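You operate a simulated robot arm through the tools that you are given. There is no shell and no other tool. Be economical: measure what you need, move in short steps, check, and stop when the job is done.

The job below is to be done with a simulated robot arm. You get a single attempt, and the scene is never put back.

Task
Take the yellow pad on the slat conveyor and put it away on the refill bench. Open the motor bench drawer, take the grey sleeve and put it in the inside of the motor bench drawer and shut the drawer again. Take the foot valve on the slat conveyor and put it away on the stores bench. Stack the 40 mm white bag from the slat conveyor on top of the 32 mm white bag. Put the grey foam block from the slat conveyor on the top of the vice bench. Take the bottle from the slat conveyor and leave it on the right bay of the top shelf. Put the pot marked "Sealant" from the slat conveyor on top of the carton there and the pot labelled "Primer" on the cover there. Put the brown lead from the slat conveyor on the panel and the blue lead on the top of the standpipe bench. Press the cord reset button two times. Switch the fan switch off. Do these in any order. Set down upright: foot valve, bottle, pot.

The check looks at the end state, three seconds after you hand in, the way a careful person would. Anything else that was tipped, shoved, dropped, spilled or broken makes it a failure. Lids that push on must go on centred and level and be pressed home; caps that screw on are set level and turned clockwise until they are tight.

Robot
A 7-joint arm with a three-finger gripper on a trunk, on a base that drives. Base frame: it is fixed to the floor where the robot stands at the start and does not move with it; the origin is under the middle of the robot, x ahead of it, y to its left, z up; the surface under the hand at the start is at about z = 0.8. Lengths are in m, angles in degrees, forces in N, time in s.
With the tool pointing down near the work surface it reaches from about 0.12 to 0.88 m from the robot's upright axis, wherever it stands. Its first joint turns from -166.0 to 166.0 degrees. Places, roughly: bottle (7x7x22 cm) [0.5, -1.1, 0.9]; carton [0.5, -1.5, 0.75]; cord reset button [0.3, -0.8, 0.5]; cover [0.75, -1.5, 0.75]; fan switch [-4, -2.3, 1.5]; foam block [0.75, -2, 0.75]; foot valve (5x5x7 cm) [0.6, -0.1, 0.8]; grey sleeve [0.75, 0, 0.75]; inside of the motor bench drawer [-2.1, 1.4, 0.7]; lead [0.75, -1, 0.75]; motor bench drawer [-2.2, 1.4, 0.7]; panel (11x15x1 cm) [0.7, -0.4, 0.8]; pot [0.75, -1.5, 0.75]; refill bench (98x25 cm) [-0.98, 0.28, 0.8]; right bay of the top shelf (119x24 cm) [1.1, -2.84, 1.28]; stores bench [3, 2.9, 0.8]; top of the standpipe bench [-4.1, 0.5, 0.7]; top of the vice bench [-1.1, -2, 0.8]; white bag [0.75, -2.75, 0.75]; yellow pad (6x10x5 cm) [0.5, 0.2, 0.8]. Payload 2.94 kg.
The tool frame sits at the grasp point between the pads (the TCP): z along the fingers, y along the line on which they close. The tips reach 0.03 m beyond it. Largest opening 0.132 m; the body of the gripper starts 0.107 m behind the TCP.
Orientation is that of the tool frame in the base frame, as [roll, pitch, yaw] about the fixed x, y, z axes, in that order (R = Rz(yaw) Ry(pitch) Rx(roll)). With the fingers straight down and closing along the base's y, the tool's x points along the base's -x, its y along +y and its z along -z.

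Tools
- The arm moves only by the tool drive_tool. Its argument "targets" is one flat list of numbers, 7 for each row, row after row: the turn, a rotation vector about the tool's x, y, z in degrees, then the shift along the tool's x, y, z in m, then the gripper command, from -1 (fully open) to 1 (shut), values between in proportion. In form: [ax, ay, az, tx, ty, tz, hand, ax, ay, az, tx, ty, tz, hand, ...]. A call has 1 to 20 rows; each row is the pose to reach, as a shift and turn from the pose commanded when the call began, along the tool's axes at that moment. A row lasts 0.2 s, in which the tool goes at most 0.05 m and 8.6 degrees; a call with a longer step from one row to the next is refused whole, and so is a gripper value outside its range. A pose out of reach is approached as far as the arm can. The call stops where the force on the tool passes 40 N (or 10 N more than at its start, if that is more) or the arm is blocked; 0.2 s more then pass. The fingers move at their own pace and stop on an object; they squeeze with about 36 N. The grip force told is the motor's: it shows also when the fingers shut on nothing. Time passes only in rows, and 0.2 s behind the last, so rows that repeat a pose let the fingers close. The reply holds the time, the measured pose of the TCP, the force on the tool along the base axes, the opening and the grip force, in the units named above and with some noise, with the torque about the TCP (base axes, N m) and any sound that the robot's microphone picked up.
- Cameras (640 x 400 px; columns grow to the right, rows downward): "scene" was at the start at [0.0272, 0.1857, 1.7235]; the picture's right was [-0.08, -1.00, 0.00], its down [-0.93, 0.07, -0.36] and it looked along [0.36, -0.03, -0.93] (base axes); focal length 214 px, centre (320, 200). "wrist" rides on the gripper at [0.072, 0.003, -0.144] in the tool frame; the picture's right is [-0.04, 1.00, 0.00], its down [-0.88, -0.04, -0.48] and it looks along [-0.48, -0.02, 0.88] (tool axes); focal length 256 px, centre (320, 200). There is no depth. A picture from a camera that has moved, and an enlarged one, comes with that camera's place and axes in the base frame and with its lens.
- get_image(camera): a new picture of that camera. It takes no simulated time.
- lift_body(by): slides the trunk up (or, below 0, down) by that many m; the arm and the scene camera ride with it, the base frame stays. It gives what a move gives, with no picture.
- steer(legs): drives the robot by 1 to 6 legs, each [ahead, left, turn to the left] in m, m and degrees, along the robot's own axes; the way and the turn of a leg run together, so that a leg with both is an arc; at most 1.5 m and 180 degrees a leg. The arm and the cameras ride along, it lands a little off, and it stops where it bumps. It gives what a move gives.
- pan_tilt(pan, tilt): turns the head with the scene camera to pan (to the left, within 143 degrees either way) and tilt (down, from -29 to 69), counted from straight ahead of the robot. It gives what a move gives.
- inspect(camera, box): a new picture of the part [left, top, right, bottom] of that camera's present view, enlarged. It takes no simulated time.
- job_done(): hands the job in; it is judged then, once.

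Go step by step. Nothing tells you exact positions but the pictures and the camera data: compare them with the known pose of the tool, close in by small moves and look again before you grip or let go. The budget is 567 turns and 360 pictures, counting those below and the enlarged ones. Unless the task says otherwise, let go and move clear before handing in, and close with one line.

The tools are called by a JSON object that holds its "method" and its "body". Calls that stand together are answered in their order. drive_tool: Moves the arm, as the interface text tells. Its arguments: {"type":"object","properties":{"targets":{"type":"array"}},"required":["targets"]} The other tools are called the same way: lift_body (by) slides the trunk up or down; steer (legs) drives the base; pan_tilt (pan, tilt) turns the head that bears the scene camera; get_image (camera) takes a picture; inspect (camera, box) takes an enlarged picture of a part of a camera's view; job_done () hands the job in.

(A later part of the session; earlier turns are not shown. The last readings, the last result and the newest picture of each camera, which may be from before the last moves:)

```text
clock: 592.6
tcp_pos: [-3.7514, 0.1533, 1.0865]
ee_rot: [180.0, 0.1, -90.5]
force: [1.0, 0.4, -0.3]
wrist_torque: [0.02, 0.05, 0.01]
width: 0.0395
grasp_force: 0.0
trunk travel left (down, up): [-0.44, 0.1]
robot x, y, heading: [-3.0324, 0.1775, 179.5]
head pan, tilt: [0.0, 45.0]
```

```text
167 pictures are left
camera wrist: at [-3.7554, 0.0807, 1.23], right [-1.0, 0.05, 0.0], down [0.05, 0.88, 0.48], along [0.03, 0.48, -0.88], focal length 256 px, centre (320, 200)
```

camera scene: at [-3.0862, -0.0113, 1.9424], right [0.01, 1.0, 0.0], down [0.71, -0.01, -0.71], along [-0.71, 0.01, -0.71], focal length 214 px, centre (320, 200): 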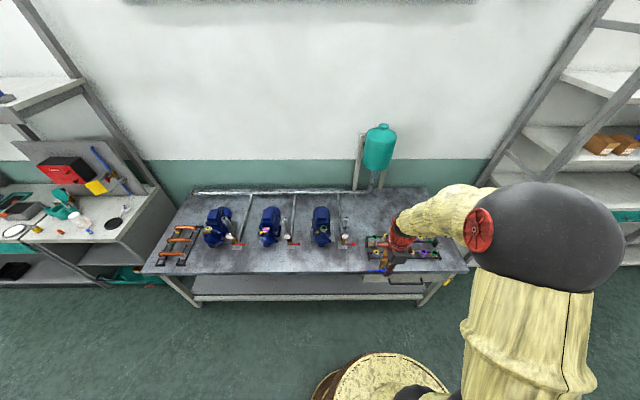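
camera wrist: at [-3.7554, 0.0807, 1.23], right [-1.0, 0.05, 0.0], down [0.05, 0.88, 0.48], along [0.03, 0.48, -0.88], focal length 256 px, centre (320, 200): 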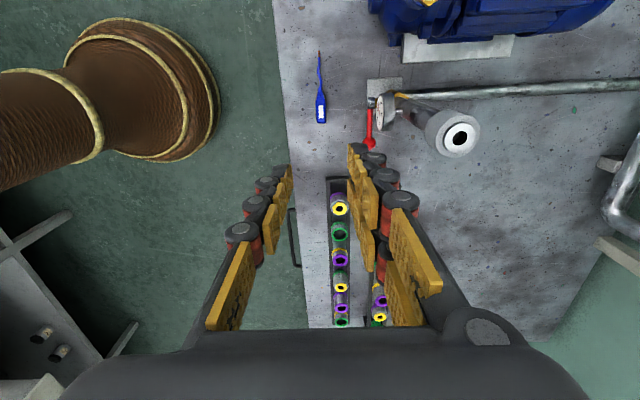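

The blue lead lies on the standpipe bench. Now back around to fetch the grey sleeve.

{"method": "drive_tool", "body": {"targets": [0, 0, 0, 0, -0.045, -0.01, 0.4, 0, 0, 0, 0, -0.09, -0.02, 0.4, 0, 0, 0, 0, -0.135, -0.03, 0.4, 0, 0, 0, 0, -0.18, -0.04, 0.4, 0, 0, 0, 0, -0.225, -0.05, 0.4, 0, 0, 0, 0, -0.27, -0.05, 0.4, 0, 0, 0, 0, -0.3, -0.05, 0.4]}}

{"method": "steer", "body": {"legs": [[0, 0, -89.5], [1.5, 0, 0], [1.5, 0, 0], [1.48, 0, 0], [0, 0, -90], [1.45, 0, 0]]}}

{"method": "steer", "body": {"legs": [[1.45, 0, 0], [0, 0, -90], [1.4, 0, 0], [1.4, 0, 0], [1.4, 0, 0]]}}

```text
clock: 594.2
tcp_pos: [-3.4512, 0.1476, 1.1353]
ee_rot: [179.8, 0.1, -90.5]
force: [1.2, 0.6, -0.5]
wrist_torque: [-0.01, 0.04, 0.0]
width: 0.0397
grasp_force: 0.1
trunk travel left (down, up): [-0.44, 0.1]
robot x, y, heading: [-3.0365, 0.1772, 179.5]
head pan, tilt: [0.0, 45.0]
```

```text
clock: 630.1
tcp_pos: [-1.0344, 4.7747, 1.1356]
ee_rot: [179.9, 0.1, 92.3]
force: [0.6, -0.5, -0.3]
wrist_torque: [-0.01, 0.05, 0.04]
width: 0.0397
grasp_force: 0.0
trunk travel left (down, up): [-0.44, 0.1]
robot x, y, heading: [-1.452, 4.7263, 2.6]
head pan, tilt: [0.0, 45.0]
```

```text
clock: 654.2
tcp_pos: [0.2319, 1.568, 1.135]
ee_rot: [179.9, 0.1, 5.6]
force: [0.2, 0.8, 0.0]
wrist_torque: [-0.02, -0.03, 0.0]
width: 0.0397
grasp_force: 0.0
trunk travel left (down, up): [-0.44, 0.1]
robot x, y, heading: [0.1605, 1.9806, -84.5]
head pan, tilt: [0.0, 45.0]
stopped in leg 4: the robot was blocked; the commanded pose is now the measured one
```

The heading drifted and the base bumped near the roller table. I'll look before moving on.

{"method": "get_image", "body": {"camera": "scene"}}

{"method": "pan_tilt", "body": {"pan": 60, "tilt": 45}}

{"method": "get_image", "body": {"camera": "scene"}}

```text
166 pictures are left
camera scene: at [0.3526, 1.9479, 1.9425], right [-0.99, -0.1, 0.0], down [-0.07, 0.7, -0.71], along [0.07, -0.7, -0.71], focal length 214 px, centre (320, 200)
```

scene: 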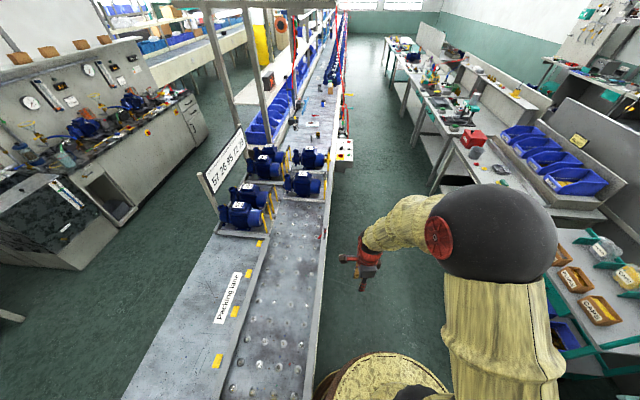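

```text
clock: 655.5
tcp_pos: [0.2312, 1.5662, 1.134]
ee_rot: [179.9, 0.1, 5.6]
force: [-0.4, 0.4, -0.5]
wrist_torque: [0.01, 0.0, 0.0]
width: 0.0396
grasp_force: 0.0
trunk travel left (down, up): [-0.44, 0.1]
robot x, y, heading: [0.1616, 1.9777, -84.4]
head pan, tilt: [60.0, 45.0]
```

```text
165 pictures are left
camera scene: at [0.4194, 1.9948, 1.9424], right [-0.41, -0.91, 0.0], down [-0.64, 0.29, -0.71], along [0.64, -0.29, -0.71], focal length 214 px, centre (320, 200)
```

scene: 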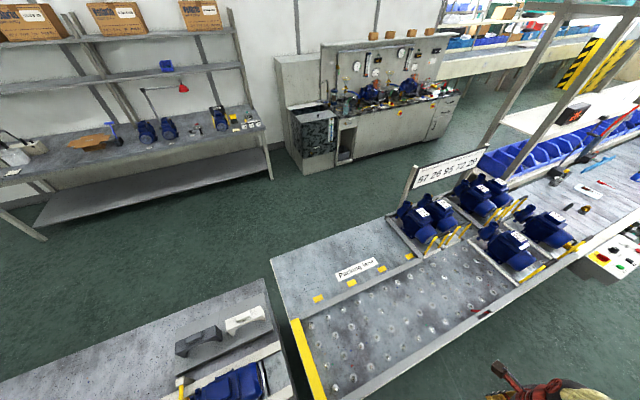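

{"method": "steer", "body": {"legs": [[0, -0.33, -5.5], [1.5, 0, 0], [0, 0, 90]]}}

{"method": "pan_tilt", "body": {"pan": -10, "tilt": 50}}

{"method": "get_image", "body": {"camera": "scene"}}

```text
clock: 668.8
tcp_pos: [0.2329, 0.4553, 1.1343]
ee_rot: [-180.0, 0.1, 90.3]
force: [0.5, 0.5, 0.3]
wrist_torque: [0.02, 0.01, 0.0]
width: 0.0398
grasp_force: 0.0
trunk travel left (down, up): [-0.44, 0.1]
robot x, y, heading: [-0.184, 0.421, 0.5]
head pan, tilt: [60.0, 45.0]
```

```text
clock: 670.2
tcp_pos: [0.2333, 0.4555, 1.1342]
ee_rot: [180.0, 0.1, 90.1]
force: [-0.3, 0.4, 0.1]
wrist_torque: [0.01, -0.04, 0.0]
width: 0.0398
grasp_force: 0.1
trunk travel left (down, up): [-0.44, 0.1]
robot x, y, heading: [-0.1836, 0.4181, 0.5]
head pan, tilt: [-10.0, 50.0]
```

```text
164 pictures are left
camera scene: at [-0.1375, 0.5972, 1.9355], right [-0.17, -0.99, 0.0], down [-0.76, 0.13, -0.64], along [0.63, -0.11, -0.77], focal length 214 px, centre (320, 200)
```

scene: 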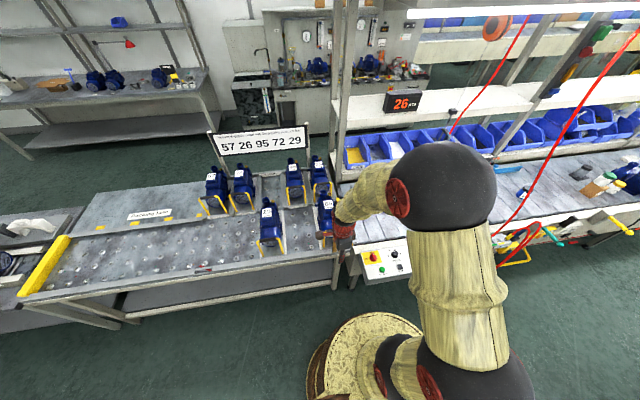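

{"method": "steer", "body": {"legs": [[0.14, -0.25, 0]]}}

{"method": "lift_body", "body": {"by": -0.2}}

{"method": "drive_tool", "body": {"targets": [0, 0, 0, -0.03, 0.035, -0.02, -1, 0, 0, 0, -0.06, 0.07, -0.04, -1, 0, 0, 0, -0.09, 0.105, -0.06, -1, 0, 0, 0, -0.12, 0.14, -0.08, -1, 0, 0, 0, -0.15, 0.175, -0.08, -1]}}

{"method": "get_image", "body": {"camera": "wrist"}}

```text
clock: 672.2
tcp_pos: [0.3797, 0.2054, 1.1344]
ee_rot: [-180.0, 0.0, 90.7]
force: [0.2, -0.5, -0.3]
wrist_torque: [0.03, 0.04, -0.01]
width: 0.0399
grasp_force: 0.2
trunk travel left (down, up): [-0.44, 0.1]
robot x, y, heading: [-0.035, 0.1651, 0.8]
head pan, tilt: [-10.0, 50.0]
```

```text
clock: 674.4
tcp_pos: [0.379, 0.2055, 0.9356]
ee_rot: [179.8, 0.1, 90.6]
force: [0.5, 0.9, 0.1]
wrist_torque: [-0.03, 0.0, 0.0]
width: 0.0395
grasp_force: 0.0
trunk travel left (down, up): [-0.24, 0.3]
robot x, y, heading: [-0.0387, 0.165, 0.7]
head pan, tilt: [-10.0, 50.0]
```

```text
refused: row 1 steps farther than a row can; nothing moved
```

```text
163 pictures are left
camera wrist: at [0.3817, 0.2779, 1.0789], right [1.0, -0.03, 0.0], down [-0.03, -0.88, 0.48], along [-0.01, -0.48, -0.88], focal length 256 px, centre (320, 200)
```

wrist: 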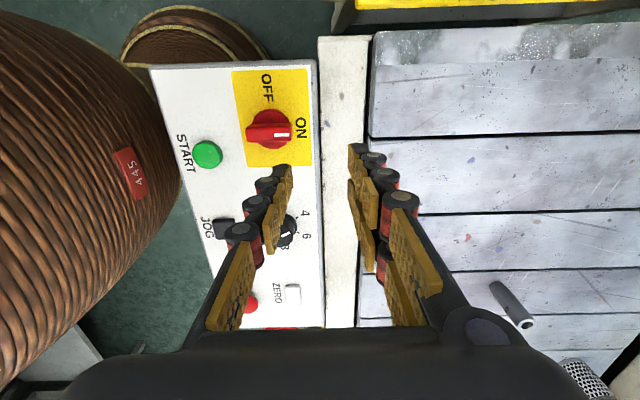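

{"method": "drive_tool", "body": {"targets": [0, 0, 0, -0.025, 0.03, -0.02, -1, 0, 0, 0, -0.05, 0.06, -0.04, -1, 0, 0, 0, -0.075, 0.09, -0.06, -1, 0, 0, 0, -0.1, 0.12, -0.08, -1, 0, 0, 0, -0.125, 0.15, -0.1, -1, 0, 0, 0, -0.145, 0.18, -0.12, -1]}}

{"method": "get_image", "body": {"camera": "wrist"}}

{"method": "get_image", "body": {"camera": "scene"}}

```text
clock: 675.8
tcp_pos: [0.5611, 0.0617, 1.0559]
ee_rot: [-179.9, 0.1, 90.7]
force: [0.3, 0.4, -0.6]
wrist_torque: [-0.01, 0.0, -0.01]
width: 0.132
grasp_force: 0.0
trunk travel left (down, up): [-0.24, 0.3]
robot x, y, heading: [-0.0323, 0.1673, 1.1]
head pan, tilt: [-10.0, 50.0]
```

```text
162 pictures are left
camera wrist: at [0.5632, 0.134, 1.1996], right [1.0, -0.03, 0.0], down [-0.03, -0.88, 0.48], along [-0.02, -0.48, -0.88], focal length 256 px, centre (320, 200)
```

wrist: 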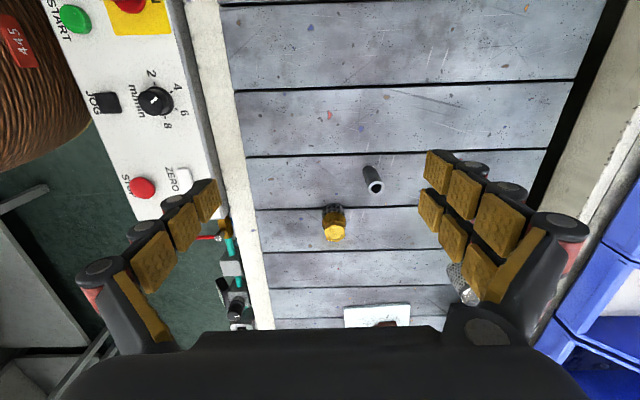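

```text
161 pictures are left
camera scene: at [0.0081, 0.344, 1.7355], right [-0.16, -0.99, 0.0], down [-0.76, 0.12, -0.64], along [0.63, -0.1, -0.77], focal length 214 px, centre (320, 200)
```

scene: 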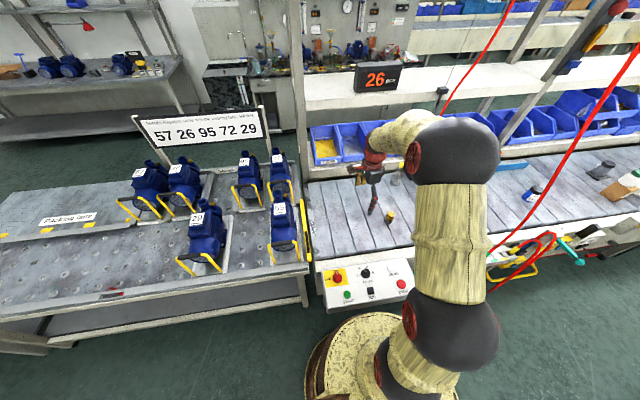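

{"method": "drive_tool", "body": {"targets": [0, 0, 0, -0.03, 0.025, 0, -0.1, 0, 0, 0, -0.06, 0.05, 0, -0.1, 0, 0, 0, -0.089, 0.076, 0.01, -0.1, 0, 0, 0, -0.089, 0.076, 0.05, -0.1, 0, 0, 0, -0.089, 0.076, 0.09, -0.1, 0, 0, 0, -0.089, 0.076, 0.12, -0.1]}}

{"method": "get_image", "body": {"camera": "wrist"}}

```text
clock: 677.2
tcp_pos: [0.6409, -0.0266, 0.9348]
ee_rot: [179.9, 0.0, 90.7]
force: [0.2, -0.9, 0.6]
wrist_torque: [0.03, 0.05, -0.03]
width: 0.0727
grasp_force: 0.1
trunk travel left (down, up): [-0.24, 0.3]
robot x, y, heading: [-0.0357, 0.1676, 0.7]
head pan, tilt: [-10.0, 50.0]
```

```text
160 pictures are left
camera wrist: at [0.643, 0.0459, 1.0785], right [1.0, -0.03, 0.0], down [-0.03, -0.88, 0.48], along [-0.01, -0.48, -0.88], focal length 256 px, centre (320, 200)
```

wrist: 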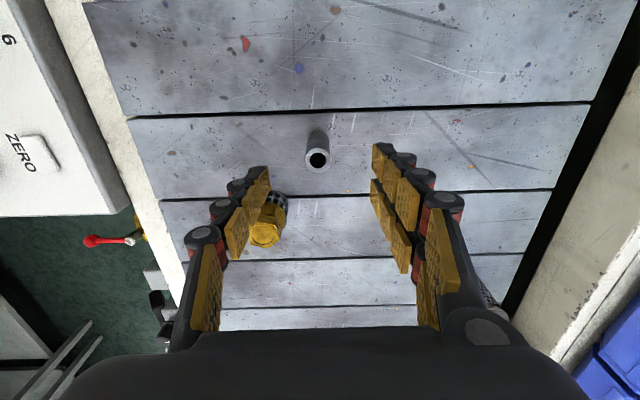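

{"method": "drive_tool", "body": {"targets": [0, 0, 0, -0.005, 0, 0.03, -0.1, 0, 0, 0, -0.005, 0, 0.06, -0.1, 0, 0, 0, -0.005, 0, 0.085, -0.1, 0, 0, 0, -0.005, 0, 0.096, -0.1, 0, 0, 0, -0.005, 0, 0.096, 0.4, 0, 0, 0, -0.005, 0, 0.096, 1, 0, 0, 0, -0.005, 0, 0.096, 1, 0, 0, 0, -0.005, 0, 0.096, 1, 0, 0, 0, -0.005, 0, 0.096, 1]}}

{"method": "get_image", "body": {"camera": "wrist"}}

```text
clock: 679.2
tcp_pos: [0.6404, -0.0324, 0.838]
ee_rot: [180.0, 0.2, 90.6]
force: [-0.6, 0.8, -0.7]
wrist_torque: [0.01, -0.03, -0.01]
width: 0.0218
grasp_force: 27.0
trunk travel left (down, up): [-0.24, 0.3]
robot x, y, heading: [-0.0338, 0.1652, 0.9]
head pan, tilt: [-10.0, 50.0]
```

```text
159 pictures are left
camera wrist: at [0.6427, 0.0407, 0.9818], right [1.0, -0.03, 0.0], down [-0.03, -0.88, 0.48], along [-0.01, -0.48, -0.88], focal length 256 px, centre (320, 200)
```

wrist: 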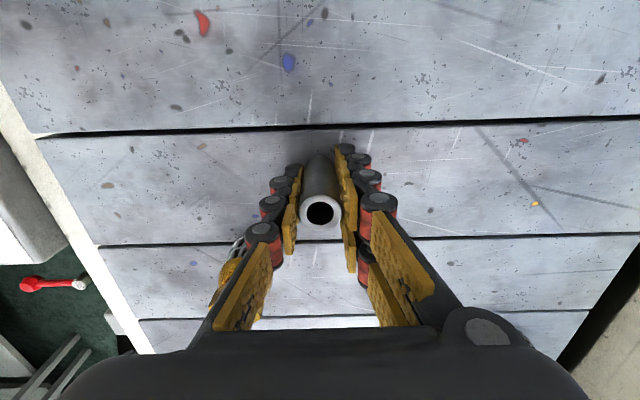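

Sleeve gripped (21.8 mm). I lift and draw back, then take it around to the motor bench drawer.

{"method": "drive_tool", "body": {"targets": [0, 0, 0, 0, 0, 0, 1, 0, 0, 0, 0, 0, -0.02, 1, 0, 0, 0, 0, 0, -0.06, 1, 0, 0, 0, 0, 0, -0.11, 1, 0, 0, 0, 0, 0, -0.16, 1, 0, 0, 0, 0, 0, -0.21, 1, 0, 0, 0, 0, 0, -0.26, 1, 0, 0, 0, 0.03, -0.035, -0.27, 1, 0, 0, 0, 0.06, -0.07, -0.28, 1, 0, 0, 0, 0.09, -0.105, -0.29, 1, 0, 0, 0, 0.12, -0.14, -0.3, 1, 0, 0, 0, 0.15, -0.175, -0.3, 1, 0, 0, 0, 0.16, -0.215, -0.3, 1, 0, 0, 0, 0.17, -0.255, -0.3, 1]}}

{"method": "get_image", "body": {"camera": "scene"}}

```text
clock: 682.2
tcp_pos: [0.3778, 0.138, 1.137]
ee_rot: [179.9, 0.0, 90.6]
force: [-0.1, 0.5, -1.5]
wrist_torque: [-0.03, -0.04, 0.04]
width: 0.0212
grasp_force: 36.1
trunk travel left (down, up): [-0.24, 0.3]
robot x, y, heading: [-0.0371, 0.1645, 0.9]
head pan, tilt: [-10.0, 50.0]
```

```text
158 pictures are left
camera scene: at [0.0068, 0.3443, 1.7355], right [-0.16, -0.99, 0.0], down [-0.76, 0.12, -0.64], along [0.63, -0.1, -0.77], focal length 214 px, centre (320, 200)
```

scene: 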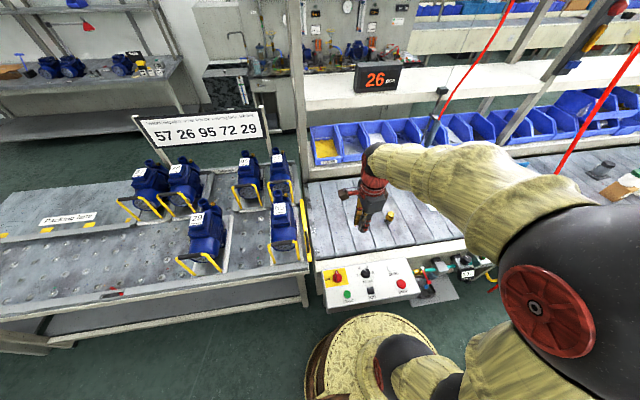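

{"method": "steer", "body": {"legs": [[-0.17, 0, 0], [0, 0, 89.1], [1.5, 0, 0], [1.5, 0, 0], [1.5, 0, 0]]}}

```text
clock: 708.5
tcp_pos: [0.0776, 5.0944, 1.1369]
ee_rot: [179.9, 0.1, 175.3]
force: [-1.3, -0.8, -0.8]
wrist_torque: [0.0, -0.01, -0.02]
width: 0.0212
grasp_force: 36.5
trunk travel left (down, up): [-0.24, 0.3]
robot x, y, heading: [0.0107, 4.6845, 85.6]
head pan, tilt: [-10.0, 50.0]
```

{"method": "pan_tilt", "body": {"pan": -60, "tilt": 35}}

{"method": "get_image", "body": {"camera": "scene"}}

{"method": "steer", "body": {"legs": [[0, 0, 94.4], [1.45, 0, 0], [1.45, 0, 0]]}}

```text
clock: 709.7
tcp_pos: [0.077, 5.0938, 1.1376]
ee_rot: [-180.0, 0.2, 175.2]
force: [-1.0, -0.6, -1.1]
wrist_torque: [0.01, 0.01, 0.04]
width: 0.0211
grasp_force: 35.8
trunk travel left (down, up): [-0.24, 0.3]
robot x, y, heading: [0.012, 4.6824, 85.5]
head pan, tilt: [-60.0, 35.0]
```

```text
157 pictures are left
camera scene: at [-0.0998, 4.7055, 1.7572], right [0.43, -0.9, 0.0], down [-0.52, -0.25, -0.82], along [0.74, 0.35, -0.57], focal length 214 px, centre (320, 200)
```

scene: 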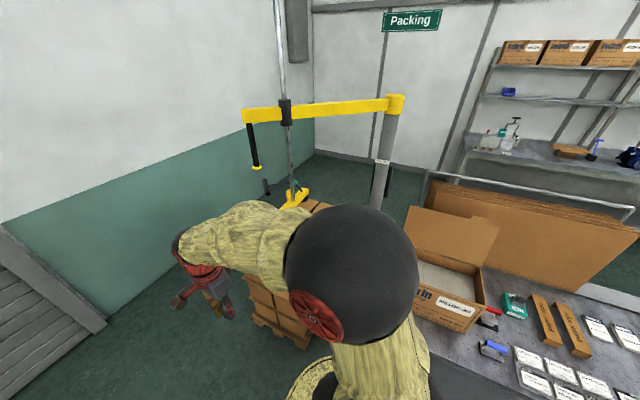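

```text
clock: 727.7
tcp_pos: [-3.2873, 4.8654, 1.1368]
ee_rot: [179.9, 0.1, -93.8]
force: [0.1, 0.0, -0.4]
wrist_torque: [0.03, 0.03, 0.03]
width: 0.0212
grasp_force: 36.1
trunk travel left (down, up): [-0.24, 0.3]
robot x, y, heading: [-2.874, 4.8054, 176.3]
head pan, tilt: [-60.0, 35.0]
```

{"method": "steer", "body": {"legs": [[0, 0, 93.7], [1.5, -0.1, 0], [1.5, -0.08, 0], [0.25, 0, 0], [0, 0, 90]]}}

{"method": "pan_tilt", "body": {"pan": -10, "tilt": 55}}

{"method": "get_image", "body": {"camera": "scene"}}

{"method": "get_image", "body": {"camera": "wrist"}}

```text
refused: leg 2 is longer than a leg can be; nothing moved
```

```text
clock: 728.9
tcp_pos: [-3.2873, 4.8659, 1.137]
ee_rot: [180.0, 0.1, -93.8]
force: [0.8, 0.9, -0.8]
wrist_torque: [0.03, -0.01, 0.01]
width: 0.0211
grasp_force: 35.9
trunk travel left (down, up): [-0.24, 0.3]
robot x, y, heading: [-2.8779, 4.8052, 176.2]
head pan, tilt: [-10.0, 55.0]
```

```text
156 pictures are left
camera scene: at [-2.9256, 4.6306, 1.729], right [0.24, 0.97, 0.0], down [0.8, -0.19, -0.57], along [-0.56, 0.14, -0.82], focal length 214 px, centre (320, 200)
```

scene: 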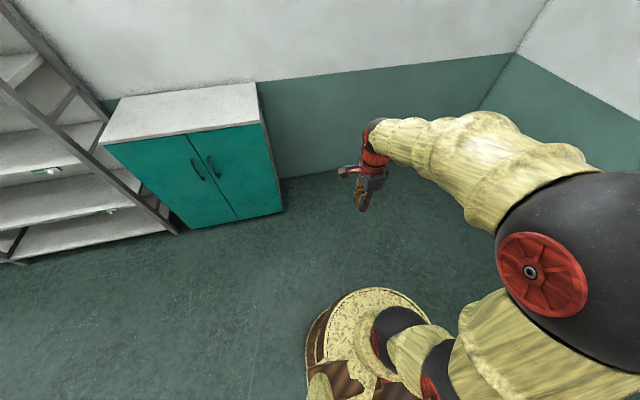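

```text
155 pictures are left
camera wrist: at [-3.2958, 4.7927, 1.2806], right [-0.99, 0.11, 0.0], down [0.1, 0.87, 0.48], along [0.05, 0.47, -0.88], focal length 256 px, centre (320, 200)
```

wrist: 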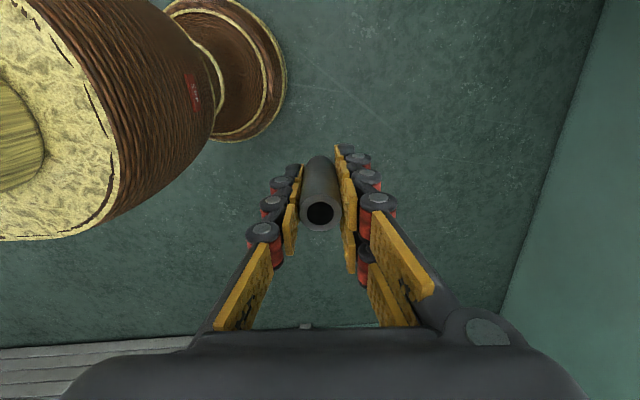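

{"method": "steer", "body": {"legs": [[0, 0, 93.7], [1.45, -0.1, 0], [1.45, -0.08, 0], [0.4, 0, 0], [0, 0, 90]]}}

{"method": "get_image", "body": {"camera": "scene"}}

{"method": "get_image", "body": {"camera": "wrist"}}

```text
clock: 752.9
tcp_pos: [-2.952, 1.4157, 1.1374]
ee_rot: [-179.9, 0.2, 82.7]
force: [0.1, -0.3, -1.5]
wrist_torque: [0.0, -0.02, 0.03]
width: 0.0212
grasp_force: 35.7
trunk travel left (down, up): [-0.24, 0.3]
robot x, y, heading: [-3.3584, 1.5051, -7.0]
head pan, tilt: [-10.0, 55.0]
```

```text
154 pictures are left
camera scene: at [-3.2969, 1.6721, 1.729], right [-0.29, -0.96, 0.0], down [-0.78, 0.24, -0.57], along [0.55, -0.17, -0.82], focal length 214 px, centre (320, 200)
```

scene: 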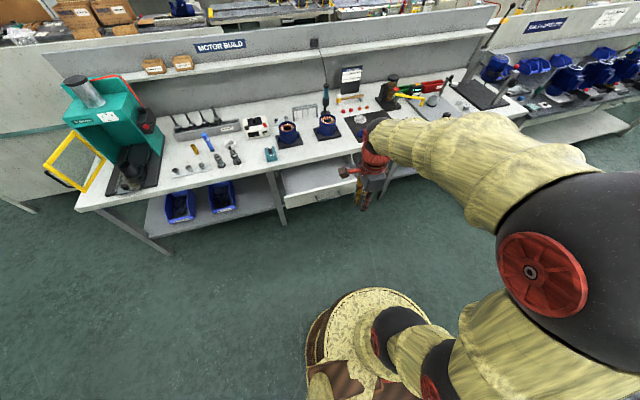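

```text
153 pictures are left
camera wrist: at [-2.9405, 1.4875, 1.2806], right [0.99, -0.17, 0.0], down [-0.15, -0.87, 0.48], along [-0.08, -0.47, -0.88], focal length 256 px, centre (320, 200)
```

wrist: 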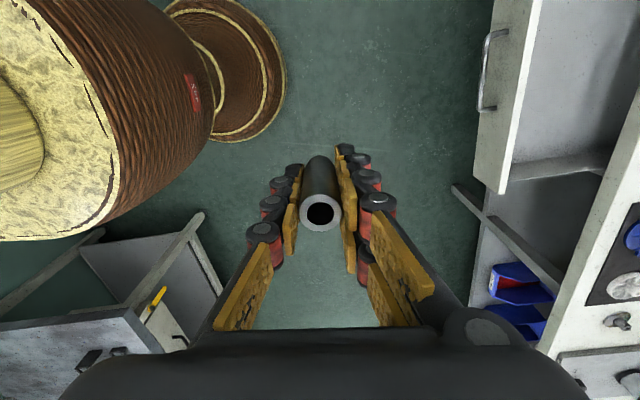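

{"method": "steer", "body": {"legs": [[0, 0, 7], [0.3, -0.03, 0]]}}

{"method": "drive_tool", "body": {"targets": [0, 0, 0, 0, 0.045, 0, 1, 0, 0, 0, 0, 0.09, 0, 1, 0, 0, 0, 0, 0.13, 0, 1]}}

{"method": "get_image", "body": {"camera": "wrist"}}

```text
clock: 755.5
tcp_pos: [-2.649, 1.4416, 1.137]
ee_rot: [180.0, 0.1, 90.2]
force: [0.6, 0.0, -0.6]
wrist_torque: [-0.02, 0.05, 0.02]
width: 0.0214
grasp_force: 36.2
trunk travel left (down, up): [-0.24, 0.3]
robot x, y, heading: [-3.0645, 1.4738, 0.4]
head pan, tilt: [-10.0, 55.0]
```

```text
clock: 756.3
tcp_pos: [-2.518, 1.4456, 1.1374]
ee_rot: [179.9, 0.1, 90.3]
force: [0.1, 0.0, -0.3]
wrist_torque: [-0.01, 0.01, 0.01]
width: 0.0213
grasp_force: 35.9
trunk travel left (down, up): [-0.24, 0.3]
robot x, y, heading: [-3.0653, 1.4753, 0.6]
head pan, tilt: [-10.0, 55.0]
```

```text
152 pictures are left
camera wrist: at [-2.5167, 1.5169, 1.2803], right [1.0, -0.04, 0.0], down [-0.03, -0.88, 0.48], along [-0.02, -0.48, -0.88], focal length 256 px, centre (320, 200)
```

wrist: 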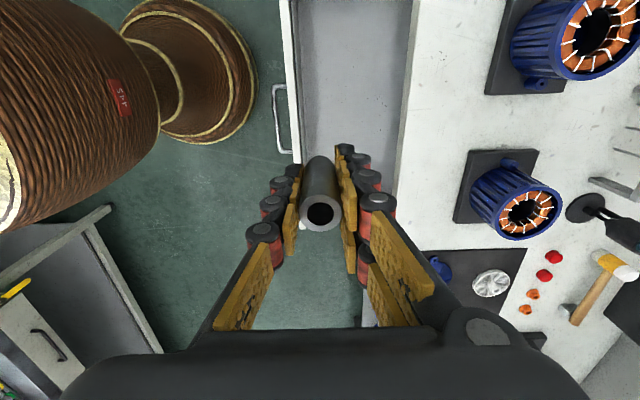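

{"method": "drive_tool", "body": {"targets": [0, 0, 0, -0.012, 0.028, 0.02, 1, 0, 0, 0, -0.025, 0.058, 0.05, 1, 0, 0, 0, -0.025, 0.058, 0.1, 1, 0, 0, 0, -0.025, 0.058, 0.15, 1, 0, 0, 0, -0.025, 0.058, 0.2, 1, 0, 0, 0, -0.025, 0.058, 0.25, 1, 0, 0, 0, -0.025, 0.058, 0.3, 1]}}

{"method": "get_image", "body": {"camera": "wrist"}}

{"method": "inspect", "body": {"camera": "scene", "box": [240, 110, 440, 235]}}

```text
clock: 757.9
tcp_pos: [-2.4562, 1.4185, 0.8383]
ee_rot: [179.9, 0.0, 90.3]
force: [0.0, 0.5, -0.9]
wrist_torque: [0.0, 0.02, 0.01]
width: 0.0216
grasp_force: 36.1
trunk travel left (down, up): [-0.24, 0.3]
robot x, y, heading: [-3.0601, 1.4698, 0.1]
head pan, tilt: [-10.0, 55.0]
```

```text
151 pictures are left
camera wrist: at [-2.4545, 1.4906, 0.9827], right [1.0, -0.04, 0.0], down [-0.04, -0.88, 0.48], along [-0.02, -0.48, -0.88], focal length 256 px, centre (320, 200)
```

wrist: 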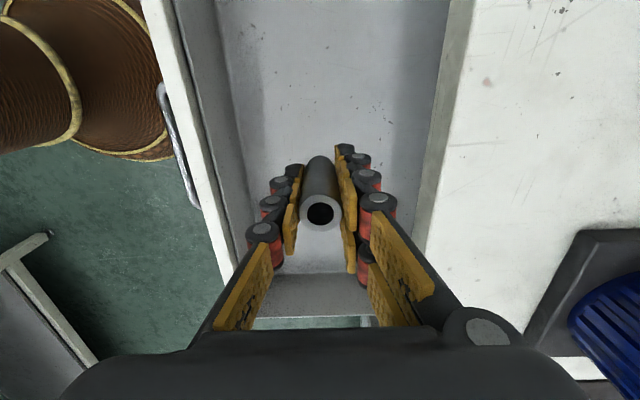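

```text
3.20 times, centred on (340, 172) of scene
camera zoom: at [-3.0234, 1.6505, 1.7289], right [-0.17, -0.99, 0.0], down [-0.81, 0.14, -0.57], along [0.57, -0.1, -0.82], focal length 686 px, centre (256, 288)
```

zoom: 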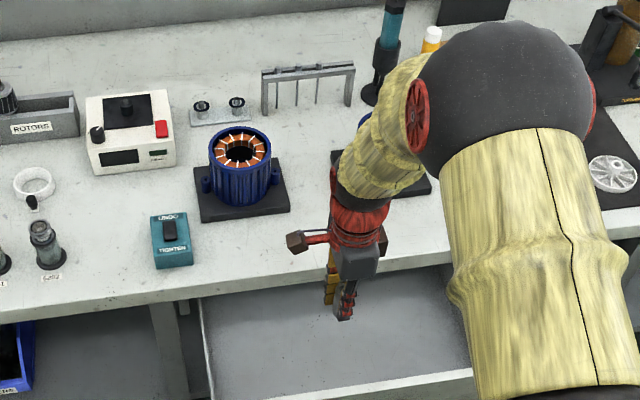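

{"method": "drive_tool", "body": {"targets": [0, 0, 0, 0, 0, 0.03, 1, 0, 0, 0, 0, 0, 0.06, 1, 0, 0, 0, 0, 0, 0.09, 1, 0, 0, 0, 0, 0, 0.105, 1, 0, 0, 0, 0, 0, 0.11, 1, 0, 0, 0, 0, 0, 0.115, 1, 0, 0, 0, 0, 0, 0.12, 1, 0, 0, 0, 0, 0, 0.125, 1, 0, 0, 0, 0, 0, 0.13, 1, 0, 0, 0, 0, 0, 0.135, 1, 0, 0, 0, 0, 0, 0.14, 1, 0, 0, 0, 0, 0, 0.145, 1, 0, 0, 0, 0, 0, 0.15, 1]}}

{"method": "get_image", "body": {"camera": "wrist"}}

```text
clock: 760.7
tcp_pos: [-2.4513, 1.4179, 0.6963]
ee_rot: [179.1, 0.2, 90.3]
force: [2.1, 1.8, 11.9]
wrist_torque: [0.14, 0.07, -0.05]
width: 0.0216
grasp_force: 35.9
trunk travel left (down, up): [-0.24, 0.3]
robot x, y, heading: [-3.0628, 1.4702, 0.2]
head pan, tilt: [-10.0, 55.0]
stopped in row 13: the force on the tool passed its limit at 43 N (the readings are from after the stop); the commanded pose is now the measured one
```

```text
149 pictures are left
camera wrist: at [-2.4525, 1.4903, 0.8383], right [1.0, -0.04, 0.02], down [-0.04, -0.88, 0.48], along [0.0, -0.48, -0.88], focal length 256 px, centre (320, 200)
```

wrist: 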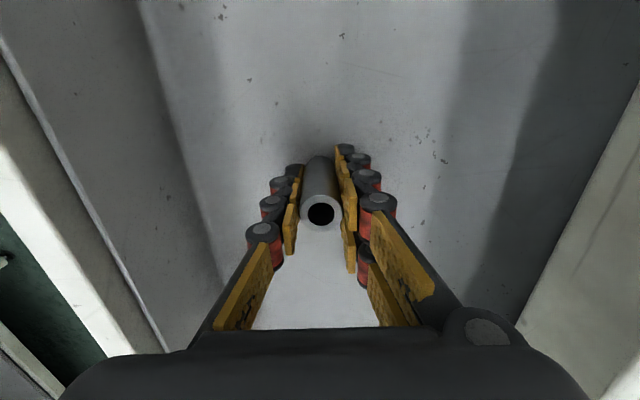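

{"method": "drive_tool", "body": {"targets": [0, 0, 0, 0, 0, -0.002, 0.5, 0, 0, 0, 0, 0, -0.002, 0.35, 0, 0, 0, 0, 0, -0.002, 0.35, 0, 0, 0, 0, 0, -0.03, 0.35, 0, 0, 0, 0, 0, -0.07, 0.35, 0, 0, 0, 0, 0, -0.12, 0.35, 0, 0, 0, 0, 0, -0.17, 0.35, 0, 0, 0, 0, 0, -0.22, 0.35, 0, 0, 0, 0, 0, -0.27, 0.35, 0, 0, 0, 0, 0, -0.32, 0.35]}}

{"method": "get_image", "body": {"camera": "wrist"}}

```text
clock: 762.9
tcp_pos: [-2.4596, 1.4182, 1.0109]
ee_rot: [179.5, 0.0, 90.4]
force: [-0.3, -0.3, 0.0]
wrist_torque: [0.0, -0.01, -0.02]
width: 0.0429
grasp_force: 0.1
trunk travel left (down, up): [-0.24, 0.3]
robot x, y, heading: [-3.0673, 1.4732, 0.3]
head pan, tilt: [-10.0, 55.0]
```

```text
148 pictures are left
camera wrist: at [-2.4586, 1.4903, 1.1543], right [1.0, -0.04, 0.01], down [-0.04, -0.88, 0.48], along [-0.01, -0.48, -0.88], focal length 256 px, centre (320, 200)
```

wrist: 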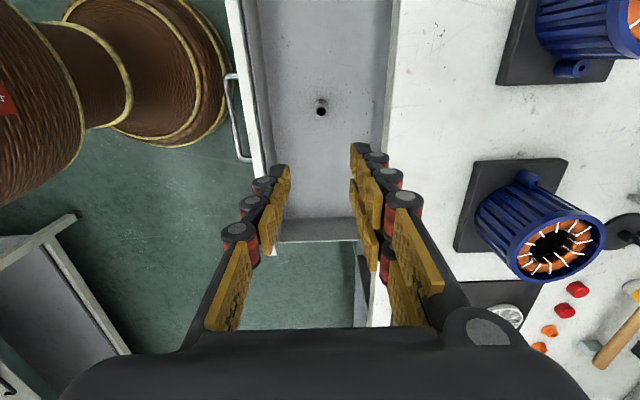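

The sleeve stands inside the drawer. I'll now go to the handle as before, grip it and push the drawer shut.

{"method": "drive_tool", "body": {"targets": [0, 0, 0, -0.003, -0.045, 0, 0.35, 0, 0, 0, -0.006, -0.09, -0.01, 0.35, 0, 0, 0, -0.009, -0.135, -0.02, 0.35, 0, 0, 0, -0.012, -0.18, -0.02, 0.3, -8, 0, 0, -0.013, -0.2, -0.02, 0.2, -16, 0, 0, -0.013, -0.2, -0.02, 0, -24, 0, 0, -0.013, -0.2, -0.02, 0, -32, 0, 0, -0.013, -0.2, -0.02, 0, -40, 0, 0, -0.013, -0.2, -0.02, 0, -48, 0, 0, -0.013, -0.2, -0.02, 0, -56, 0, 0, -0.013, -0.2, -0.02, 0, -64, 0, 0, -0.013, -0.2, -0.02, 0, -72, 0, 0, -0.013, -0.2, -0.02, 0, -80, 0, 0, -0.013, -0.2, -0.02, 0, -88, 0, 0, -0.013, -0.2, -0.02, 0, -89.5, 0, 0, -0.013, -0.2, -0.02, 0]}}

{"method": "get_image", "body": {"camera": "wrist"}}

```text
clock: 766.3
tcp_pos: [-2.6531, 1.4005, 1.0416]
ee_rot: [88.6, 0.9, 90.1]
force: [-0.3, 0.3, -0.3]
wrist_torque: [0.02, -0.03, 0.03]
width: 0.0663
grasp_force: 0.1
trunk travel left (down, up): [-0.24, 0.3]
robot x, y, heading: [-3.0654, 1.4742, 0.5]
head pan, tilt: [-10.0, 55.0]
```

```text
147 pictures are left
camera wrist: at [-2.7982, 1.4723, 1.0407], right [-0.02, -0.03, 1.0], down [-0.47, -0.88, -0.03], along [0.88, -0.47, 0.01], focal length 256 px, centre (320, 200)
```

wrist: 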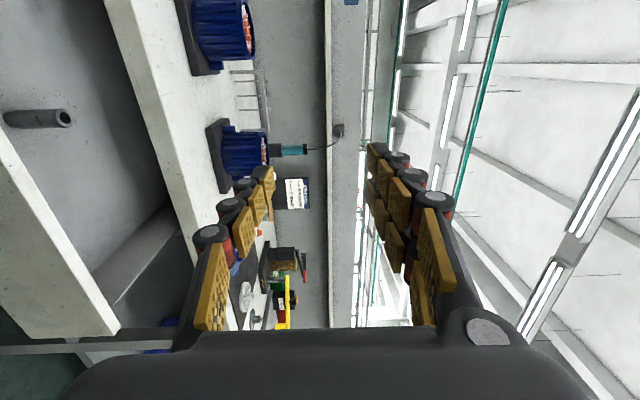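

{"method": "drive_tool", "body": {"targets": [0, 0, 0, 0, 0, -0.02, 0, 0, 0, 0, 0, 0, -0.03, 0]}}

{"method": "lift_body", "body": {"by": -0.24}}

{"method": "drive_tool", "body": {"targets": [0, 0, 0, 0, -0.04, 0, 0, 0, 0, 0, 0, -0.08, 0, 0, 0, 0, 0, 0, -0.1, 0, 0]}}

{"method": "get_image", "body": {"camera": "wrist"}}

```text
clock: 766.9
tcp_pos: [-2.6781, 1.3916, 1.0454]
ee_rot: [88.1, 1.6, 90.1]
force: [0.8, -0.5, 0.2]
wrist_torque: [-0.01, 0.01, 0.0]
width: 0.0658
grasp_force: 0.1
trunk travel left (down, up): [-0.24, 0.3]
robot x, y, heading: [-3.0648, 1.4718, 0.4]
head pan, tilt: [-10.0, 55.0]
```

```text
clock: 769.4
tcp_pos: [-2.6788, 1.3926, 0.8054]
ee_rot: [88.1, 1.6, 90.2]
force: [0.4, -0.2, 0.6]
wrist_torque: [0.02, 0.01, -0.02]
width: 0.0659
grasp_force: 0.0
trunk travel left (down, up): [0.0, 0.54]
robot x, y, heading: [-3.0665, 1.4734, 0.7]
head pan, tilt: [-10.0, 55.0]
```

```text
clock: 769.9
tcp_pos: [-2.6793, 1.3859, 0.816]
ee_rot: [85.4, 4.6, 89.0]
force: [0.5, -0.2, -0.1]
wrist_torque: [-0.01, 0.0, -0.05]
width: 0.0659
grasp_force: 0.1
trunk travel left (down, up): [0.0, 0.54]
robot x, y, heading: [-3.0659, 1.4718, 0.5]
head pan, tilt: [-10.0, 55.0]
stopped in row 2: the arm was blocked; the commanded pose is now the measured one
```

```text
146 pictures are left
camera wrist: at [-2.821, 1.4597, 0.8034], right [-0.08, 0.04, 1.0], down [-0.49, -0.87, -0.01], along [0.87, -0.48, 0.09], focal length 256 px, centre (320, 200)
```

wrist: 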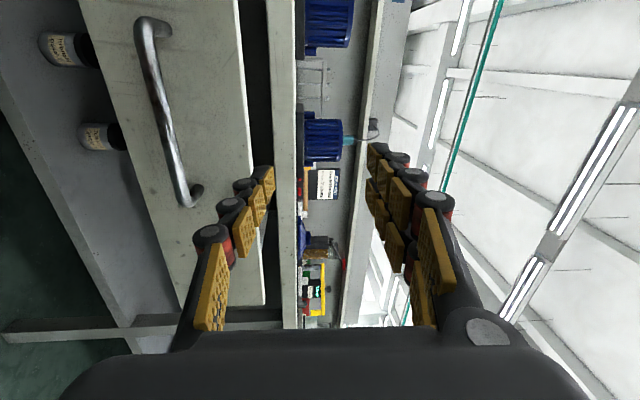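

The arm is folded too tightly here. I'll raise the trunk slightly, back the base 0.22 m, and reach with a longer arm.

{"method": "lift_body", "body": {"by": 0.1}}

{"method": "steer", "body": {"legs": [[-0.22, 0, 0]]}}

{"method": "drive_tool", "body": {"targets": [1, 0, 1, 0, 0, 0.04, 0, 2, 0, 2, 0, 0, 0.08, 0, 3, 0, 3, 0, 0, 0.12, 0, 4, 0, 4, 0, -0.03, 0.14, 0, 4.6, -1, 4.6, 0, -0.07, 0.14, 0, 4.6, -1, 4.6, 0, -0.11, 0.14, 0]}}

{"method": "get_image", "body": {"camera": "wrist"}}

```text
clock: 771.2
tcp_pos: [-2.6783, 1.3841, 0.9154]
ee_rot: [85.5, 4.5, 88.9]
force: [0.5, 0.1, 0.6]
wrist_torque: [0.0, 0.02, 0.0]
width: 0.0658
grasp_force: 0.0
trunk travel left (down, up): [-0.1, 0.44]
robot x, y, heading: [-3.068, 1.4739, 0.6]
head pan, tilt: [-10.0, 55.0]
```

```text
clock: 773.0
tcp_pos: [-2.9039, 1.3835, 0.9178]
ee_rot: [85.6, 4.5, 88.9]
force: [-0.8, 0.5, -0.1]
wrist_torque: [0.01, -0.01, 0.01]
width: 0.0659
grasp_force: 0.0
trunk travel left (down, up): [-0.1, 0.44]
robot x, y, heading: [-3.2934, 1.4706, 0.3]
head pan, tilt: [-10.0, 55.0]
```

```text
clock: 774.4
tcp_pos: [-2.7528, 1.3712, 0.8171]
ee_rot: [90.0, -0.1, 88.1]
force: [-0.5, -0.6, 0.6]
wrist_torque: [0.01, 0.03, -0.01]
width: 0.0661
grasp_force: 0.1
trunk travel left (down, up): [-0.1, 0.44]
robot x, y, heading: [-3.2908, 1.4693, 0.4]
head pan, tilt: [-10.0, 55.0]
```

```text
145 pictures are left
camera wrist: at [-2.8945, 1.4477, 0.8205], right [0.0, -0.04, 1.0], down [-0.51, -0.86, -0.04], along [0.86, -0.5, -0.02], focal length 256 px, centre (320, 200)
```

wrist: 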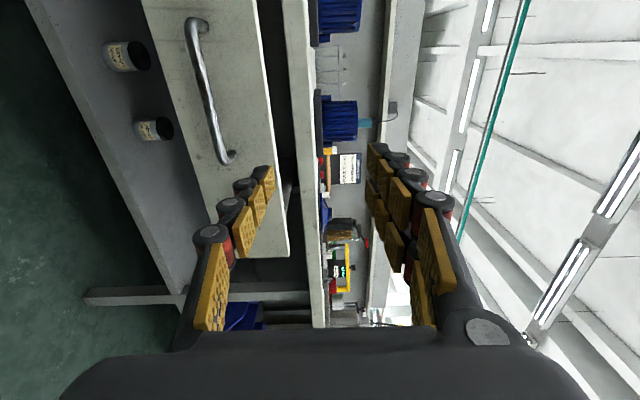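

{"method": "drive_tool", "body": {"targets": [0, 0, 1, 0.015, -0.035, 0, 0, 0, 0, 1.9, 0.034, -0.075, 0, 0, 0, 0, 1.9, 0.034, -0.115, 0.01, 0, 0, 0, 1.9, 0.034, -0.115, 0.05, 0, 0, 0, 1.9, 0.034, -0.115, 0.08, 0]}}

{"method": "get_image", "body": {"camera": "wrist"}}

```text
clock: 775.5
tcp_pos: [-2.7064, 1.3837, 0.6995]
ee_rot: [90.7, -2.1, 88.6]
force: [-4.2, 0.8, -7.8]
wrist_torque: [-0.02, -0.75, -0.11]
width: 0.0658
grasp_force: 0.2
out of reach, approached as far as the arm can: row 2, 3, 4, 5
trunk travel left (down, up): [-0.1, 0.44]
robot x, y, heading: [-3.291, 1.4706, 0.3]
head pan, tilt: [-10.0, 55.0]
```

```text
144 pictures are left
camera wrist: at [-2.8473, 1.4587, 0.708], right [0.01, -0.08, 1.0], down [-0.5, -0.87, -0.06], along [0.87, -0.49, -0.05], focal length 256 px, centre (320, 200)
```

wrist: 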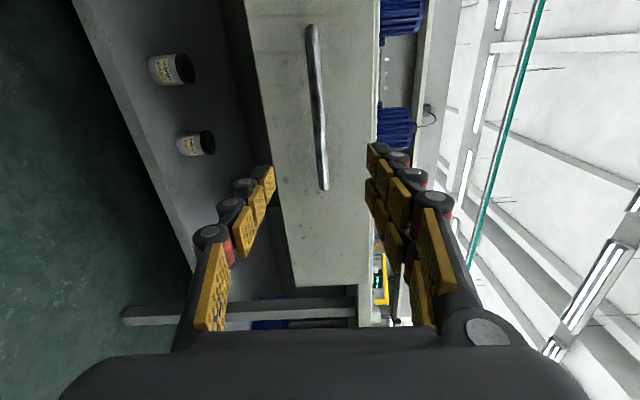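

{"method": "steer", "body": {"legs": [[0, 0.13, 0]]}}

{"method": "drive_tool", "body": {"targets": [0, 0.5, -1, -0.03, 0, 0, 0, 0, 1, -2, -0.07, 0, 0, 0, 0, 1, -2, -0.105, 0, 0, 0]}}

{"method": "get_image", "body": {"camera": "wrist"}}

```text
clock: 776.8
tcp_pos: [-2.7034, 1.5101, 0.7053]
ee_rot: [90.0, -2.0, 88.8]
force: [0.3, -0.4, -0.1]
wrist_torque: [0.02, 0.01, 0.0]
width: 0.0659
grasp_force: 0.1
trunk travel left (down, up): [-0.1, 0.44]
robot x, y, heading: [-3.2931, 1.5962, 0.4]
head pan, tilt: [-10.0, 55.0]
```

```text
clock: 777.6
tcp_pos: [-2.7074, 1.4069, 0.6993]
ee_rot: [90.0, 0.1, 89.9]
force: [-0.8, 0.2, -0.1]
wrist_torque: [0.0, -0.03, 0.01]
width: 0.066
grasp_force: 0.1
trunk travel left (down, up): [-0.1, 0.44]
robot x, y, heading: [-3.2935, 1.5938, 0.5]
head pan, tilt: [-10.0, 55.0]
```

```text
143 pictures are left
camera wrist: at [-2.8514, 1.48, 0.703], right [0.0, -0.04, 1.0], down [-0.48, -0.88, -0.04], along [0.88, -0.48, -0.02], focal length 256 px, centre (320, 200)
```

wrist: 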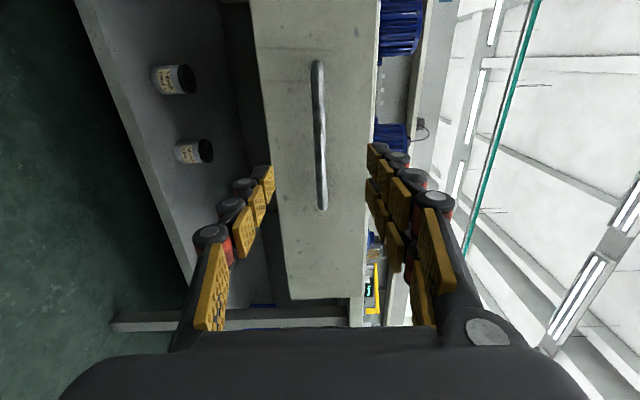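

{"method": "drive_tool", "body": {"targets": [0, 0, 0, 0, 0, 0.04, 0, 0, 0, 0, 0, 0, 0.075, 0, 0, 0, 0, 0, 0, 0.09, 0, 0, 0, 0, 0, 0, 0.09, 1, 0, 0, 0, 0, 0, 0.09, 1, 0, 0, 0, 0, 0, 0.09, 1, 0, 0, 0, 0, 0, 0.09, 1]}}

{"method": "get_image", "body": {"camera": "wrist"}}

```text
clock: 779.2
tcp_pos: [-2.6162, 1.4067, 0.6995]
ee_rot: [90.1, 0.0, 89.8]
force: [1.1, -0.2, -2.3]
wrist_torque: [0.04, 0.02, -0.1]
width: 0.0114
grasp_force: 15.1
trunk travel left (down, up): [-0.1, 0.44]
robot x, y, heading: [-3.2934, 1.5994, 0.9]
head pan, tilt: [-10.0, 55.0]
```

```text
142 pictures are left
camera wrist: at [-2.7616, 1.479, 0.7034], right [0.0, -0.04, 1.0], down [-0.48, -0.88, -0.04], along [0.88, -0.48, -0.02], focal length 256 px, centre (320, 200)
```

wrist: 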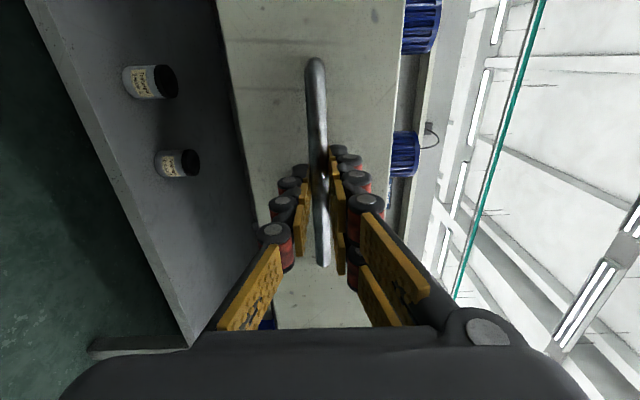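

{"method": "drive_tool", "body": {"targets": [0, 0, 0, 0, 0, 0.003, 1, 0, 0, 0, 0, 0, 0.012, 1, 0, 0, 0, 0, 0, 0.024, 1, 0, 0, 0, 0, 0, 0.036, 1, 0, 0, 0, 0, 0, 0.048, 1, 0, 0, 0, 0, 0, 0.06, 1, 0, 0, 0, 0, 0, 0.072, 1, 0, 0, 0, 0, 0, 0.084, 1, 0, 0, 0, 0, 0, 0.096, 1, 0, 0, 0, 0, 0, 0.108, 1, 0, 0, 0, 0, 0, 0.12, 1]}}

{"method": "get_image", "body": {"camera": "scene"}}

```text
clock: 781.6
tcp_pos: [-2.4953, 1.4054, 0.6996]
ee_rot: [90.1, 0.0, 89.9]
force: [1.2, 15.1, -13.3]
wrist_torque: [-0.03, 0.08, -0.12]
width: 0.0111
grasp_force: 37.8
trunk travel left (down, up): [-0.1, 0.44]
robot x, y, heading: [-3.2902, 1.5987, 0.3]
head pan, tilt: [-10.0, 55.0]
```

```text
141 pictures are left
camera scene: at [-3.25, 1.7778, 1.5888], right [-0.17, -0.99, 0.0], down [-0.81, 0.14, -0.57], along [0.56, -0.1, -0.82], focal length 214 px, centre (320, 200)
```

scene: 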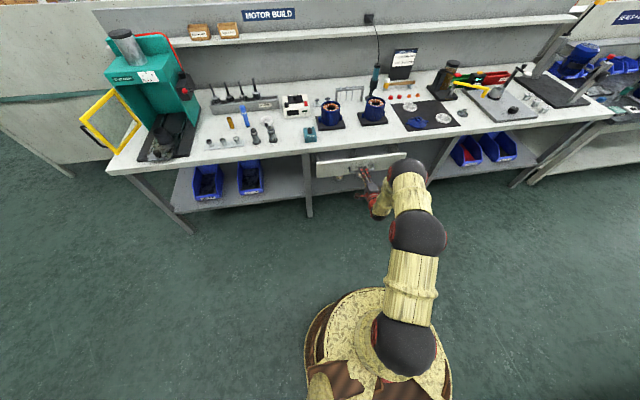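

{"method": "drive_tool", "body": {"targets": [0, 0, 0, 0, 0, 0, 0.6, 0, 0, 0, 0, 0, 0, 0.6, 0, 0, 0, 0, 0, 0, 0.6]}}

{"method": "steer", "body": {"legs": [[0.07, 0, 0]]}}

{"method": "get_image", "body": {"camera": "wrist"}}

```text
clock: 782.4
tcp_pos: [-2.4961, 1.404, 0.7015]
ee_rot: [89.8, 0.1, 89.7]
force: [0.4, -0.3, 0.4]
wrist_torque: [0.0, 0.05, 0.02]
width: 0.0263
grasp_force: 0.1
trunk travel left (down, up): [-0.1, 0.44]
robot x, y, heading: [-3.2938, 1.603, 0.6]
head pan, tilt: [-10.0, 55.0]
```

```text
clock: 783.4
tcp_pos: [-2.4253, 1.4038, 0.7025]
ee_rot: [90.0, 0.0, 89.7]
force: [0.1, -0.1, 0.7]
wrist_torque: [-0.01, 0.02, 0.04]
width: 0.0266
grasp_force: 0.1
trunk travel left (down, up): [-0.1, 0.44]
robot x, y, heading: [-3.2222, 1.5969, 0.1]
head pan, tilt: [-10.0, 55.0]
```

```text
140 pictures are left
camera wrist: at [-2.5695, 1.477, 0.7048], right [0.0, -0.04, 1.0], down [-0.48, -0.88, -0.04], along [0.88, -0.48, -0.02], focal length 256 px, centre (320, 200)
```

wrist: 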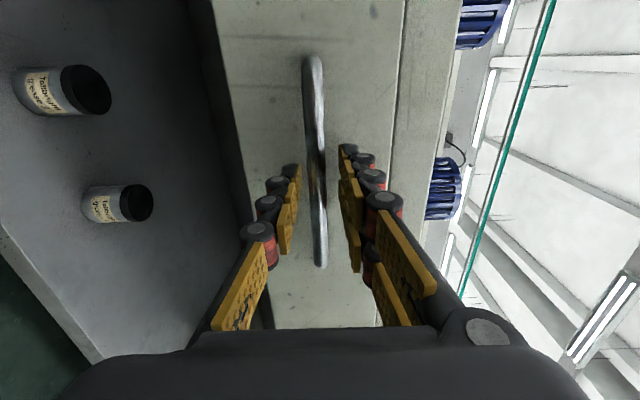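

{"method": "steer", "body": {"legs": [[0.05, 0, 0]]}}

{"method": "drive_tool", "body": {"targets": [0, 0, 0, 0, 0, 0.004, 0.6, 0, 0, 0, 0, 0, 0.008, 0.6, 0, 0, 0, 0, 0, 0.012, 0.6, 0, 0, 0, 0, 0, 0.016, 0.6, 0, 0, 0, 0, 0, 0.02, 0.6, 0, 0, 0, 0, 0, 0.024, 0.6]}}

{"method": "get_image", "body": {"camera": "wrist"}}

```text
clock: 784.4
tcp_pos: [-2.3753, 1.4023, 0.7018]
ee_rot: [90.0, 0.0, 89.7]
force: [0.5, 0.4, 0.1]
wrist_torque: [0.02, 0.03, 0.0]
width: 0.0262
grasp_force: 0.0
trunk travel left (down, up): [-0.1, 0.44]
robot x, y, heading: [-3.1759, 1.5983, 0.1]
head pan, tilt: [-10.0, 55.0]
```

```text
clock: 784.9
tcp_pos: [-2.3732, 1.4022, 0.7005]
ee_rot: [90.1, -0.2, 89.7]
force: [-0.7, 0.2, 0.6]
wrist_torque: [-0.01, 0.07, 0.01]
width: 0.0117
grasp_force: 3.2
trunk travel left (down, up): [-0.1, 0.44]
robot x, y, heading: [-3.1733, 1.6016, 0.4]
head pan, tilt: [-10.0, 55.0]
stopped in row 2: the force on the tool passed its limit at 47 N (the readings are from after the stop); the commanded pose is now the measured one
```

```text
139 pictures are left
camera wrist: at [-2.5172, 1.4754, 0.7037], right [0.0, -0.04, 1.0], down [-0.48, -0.88, -0.04], along [0.88, -0.48, -0.02], focal length 256 px, centre (320, 200)
```

wrist: 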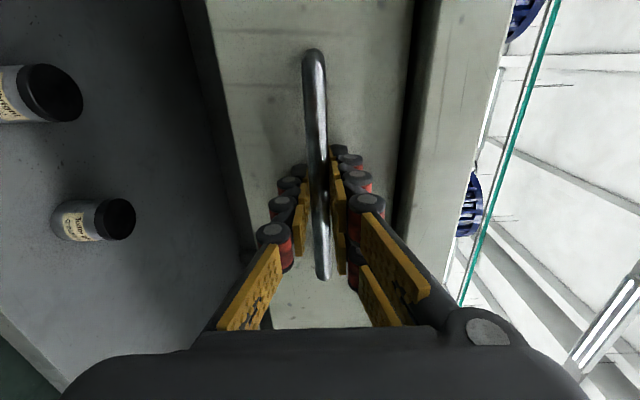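

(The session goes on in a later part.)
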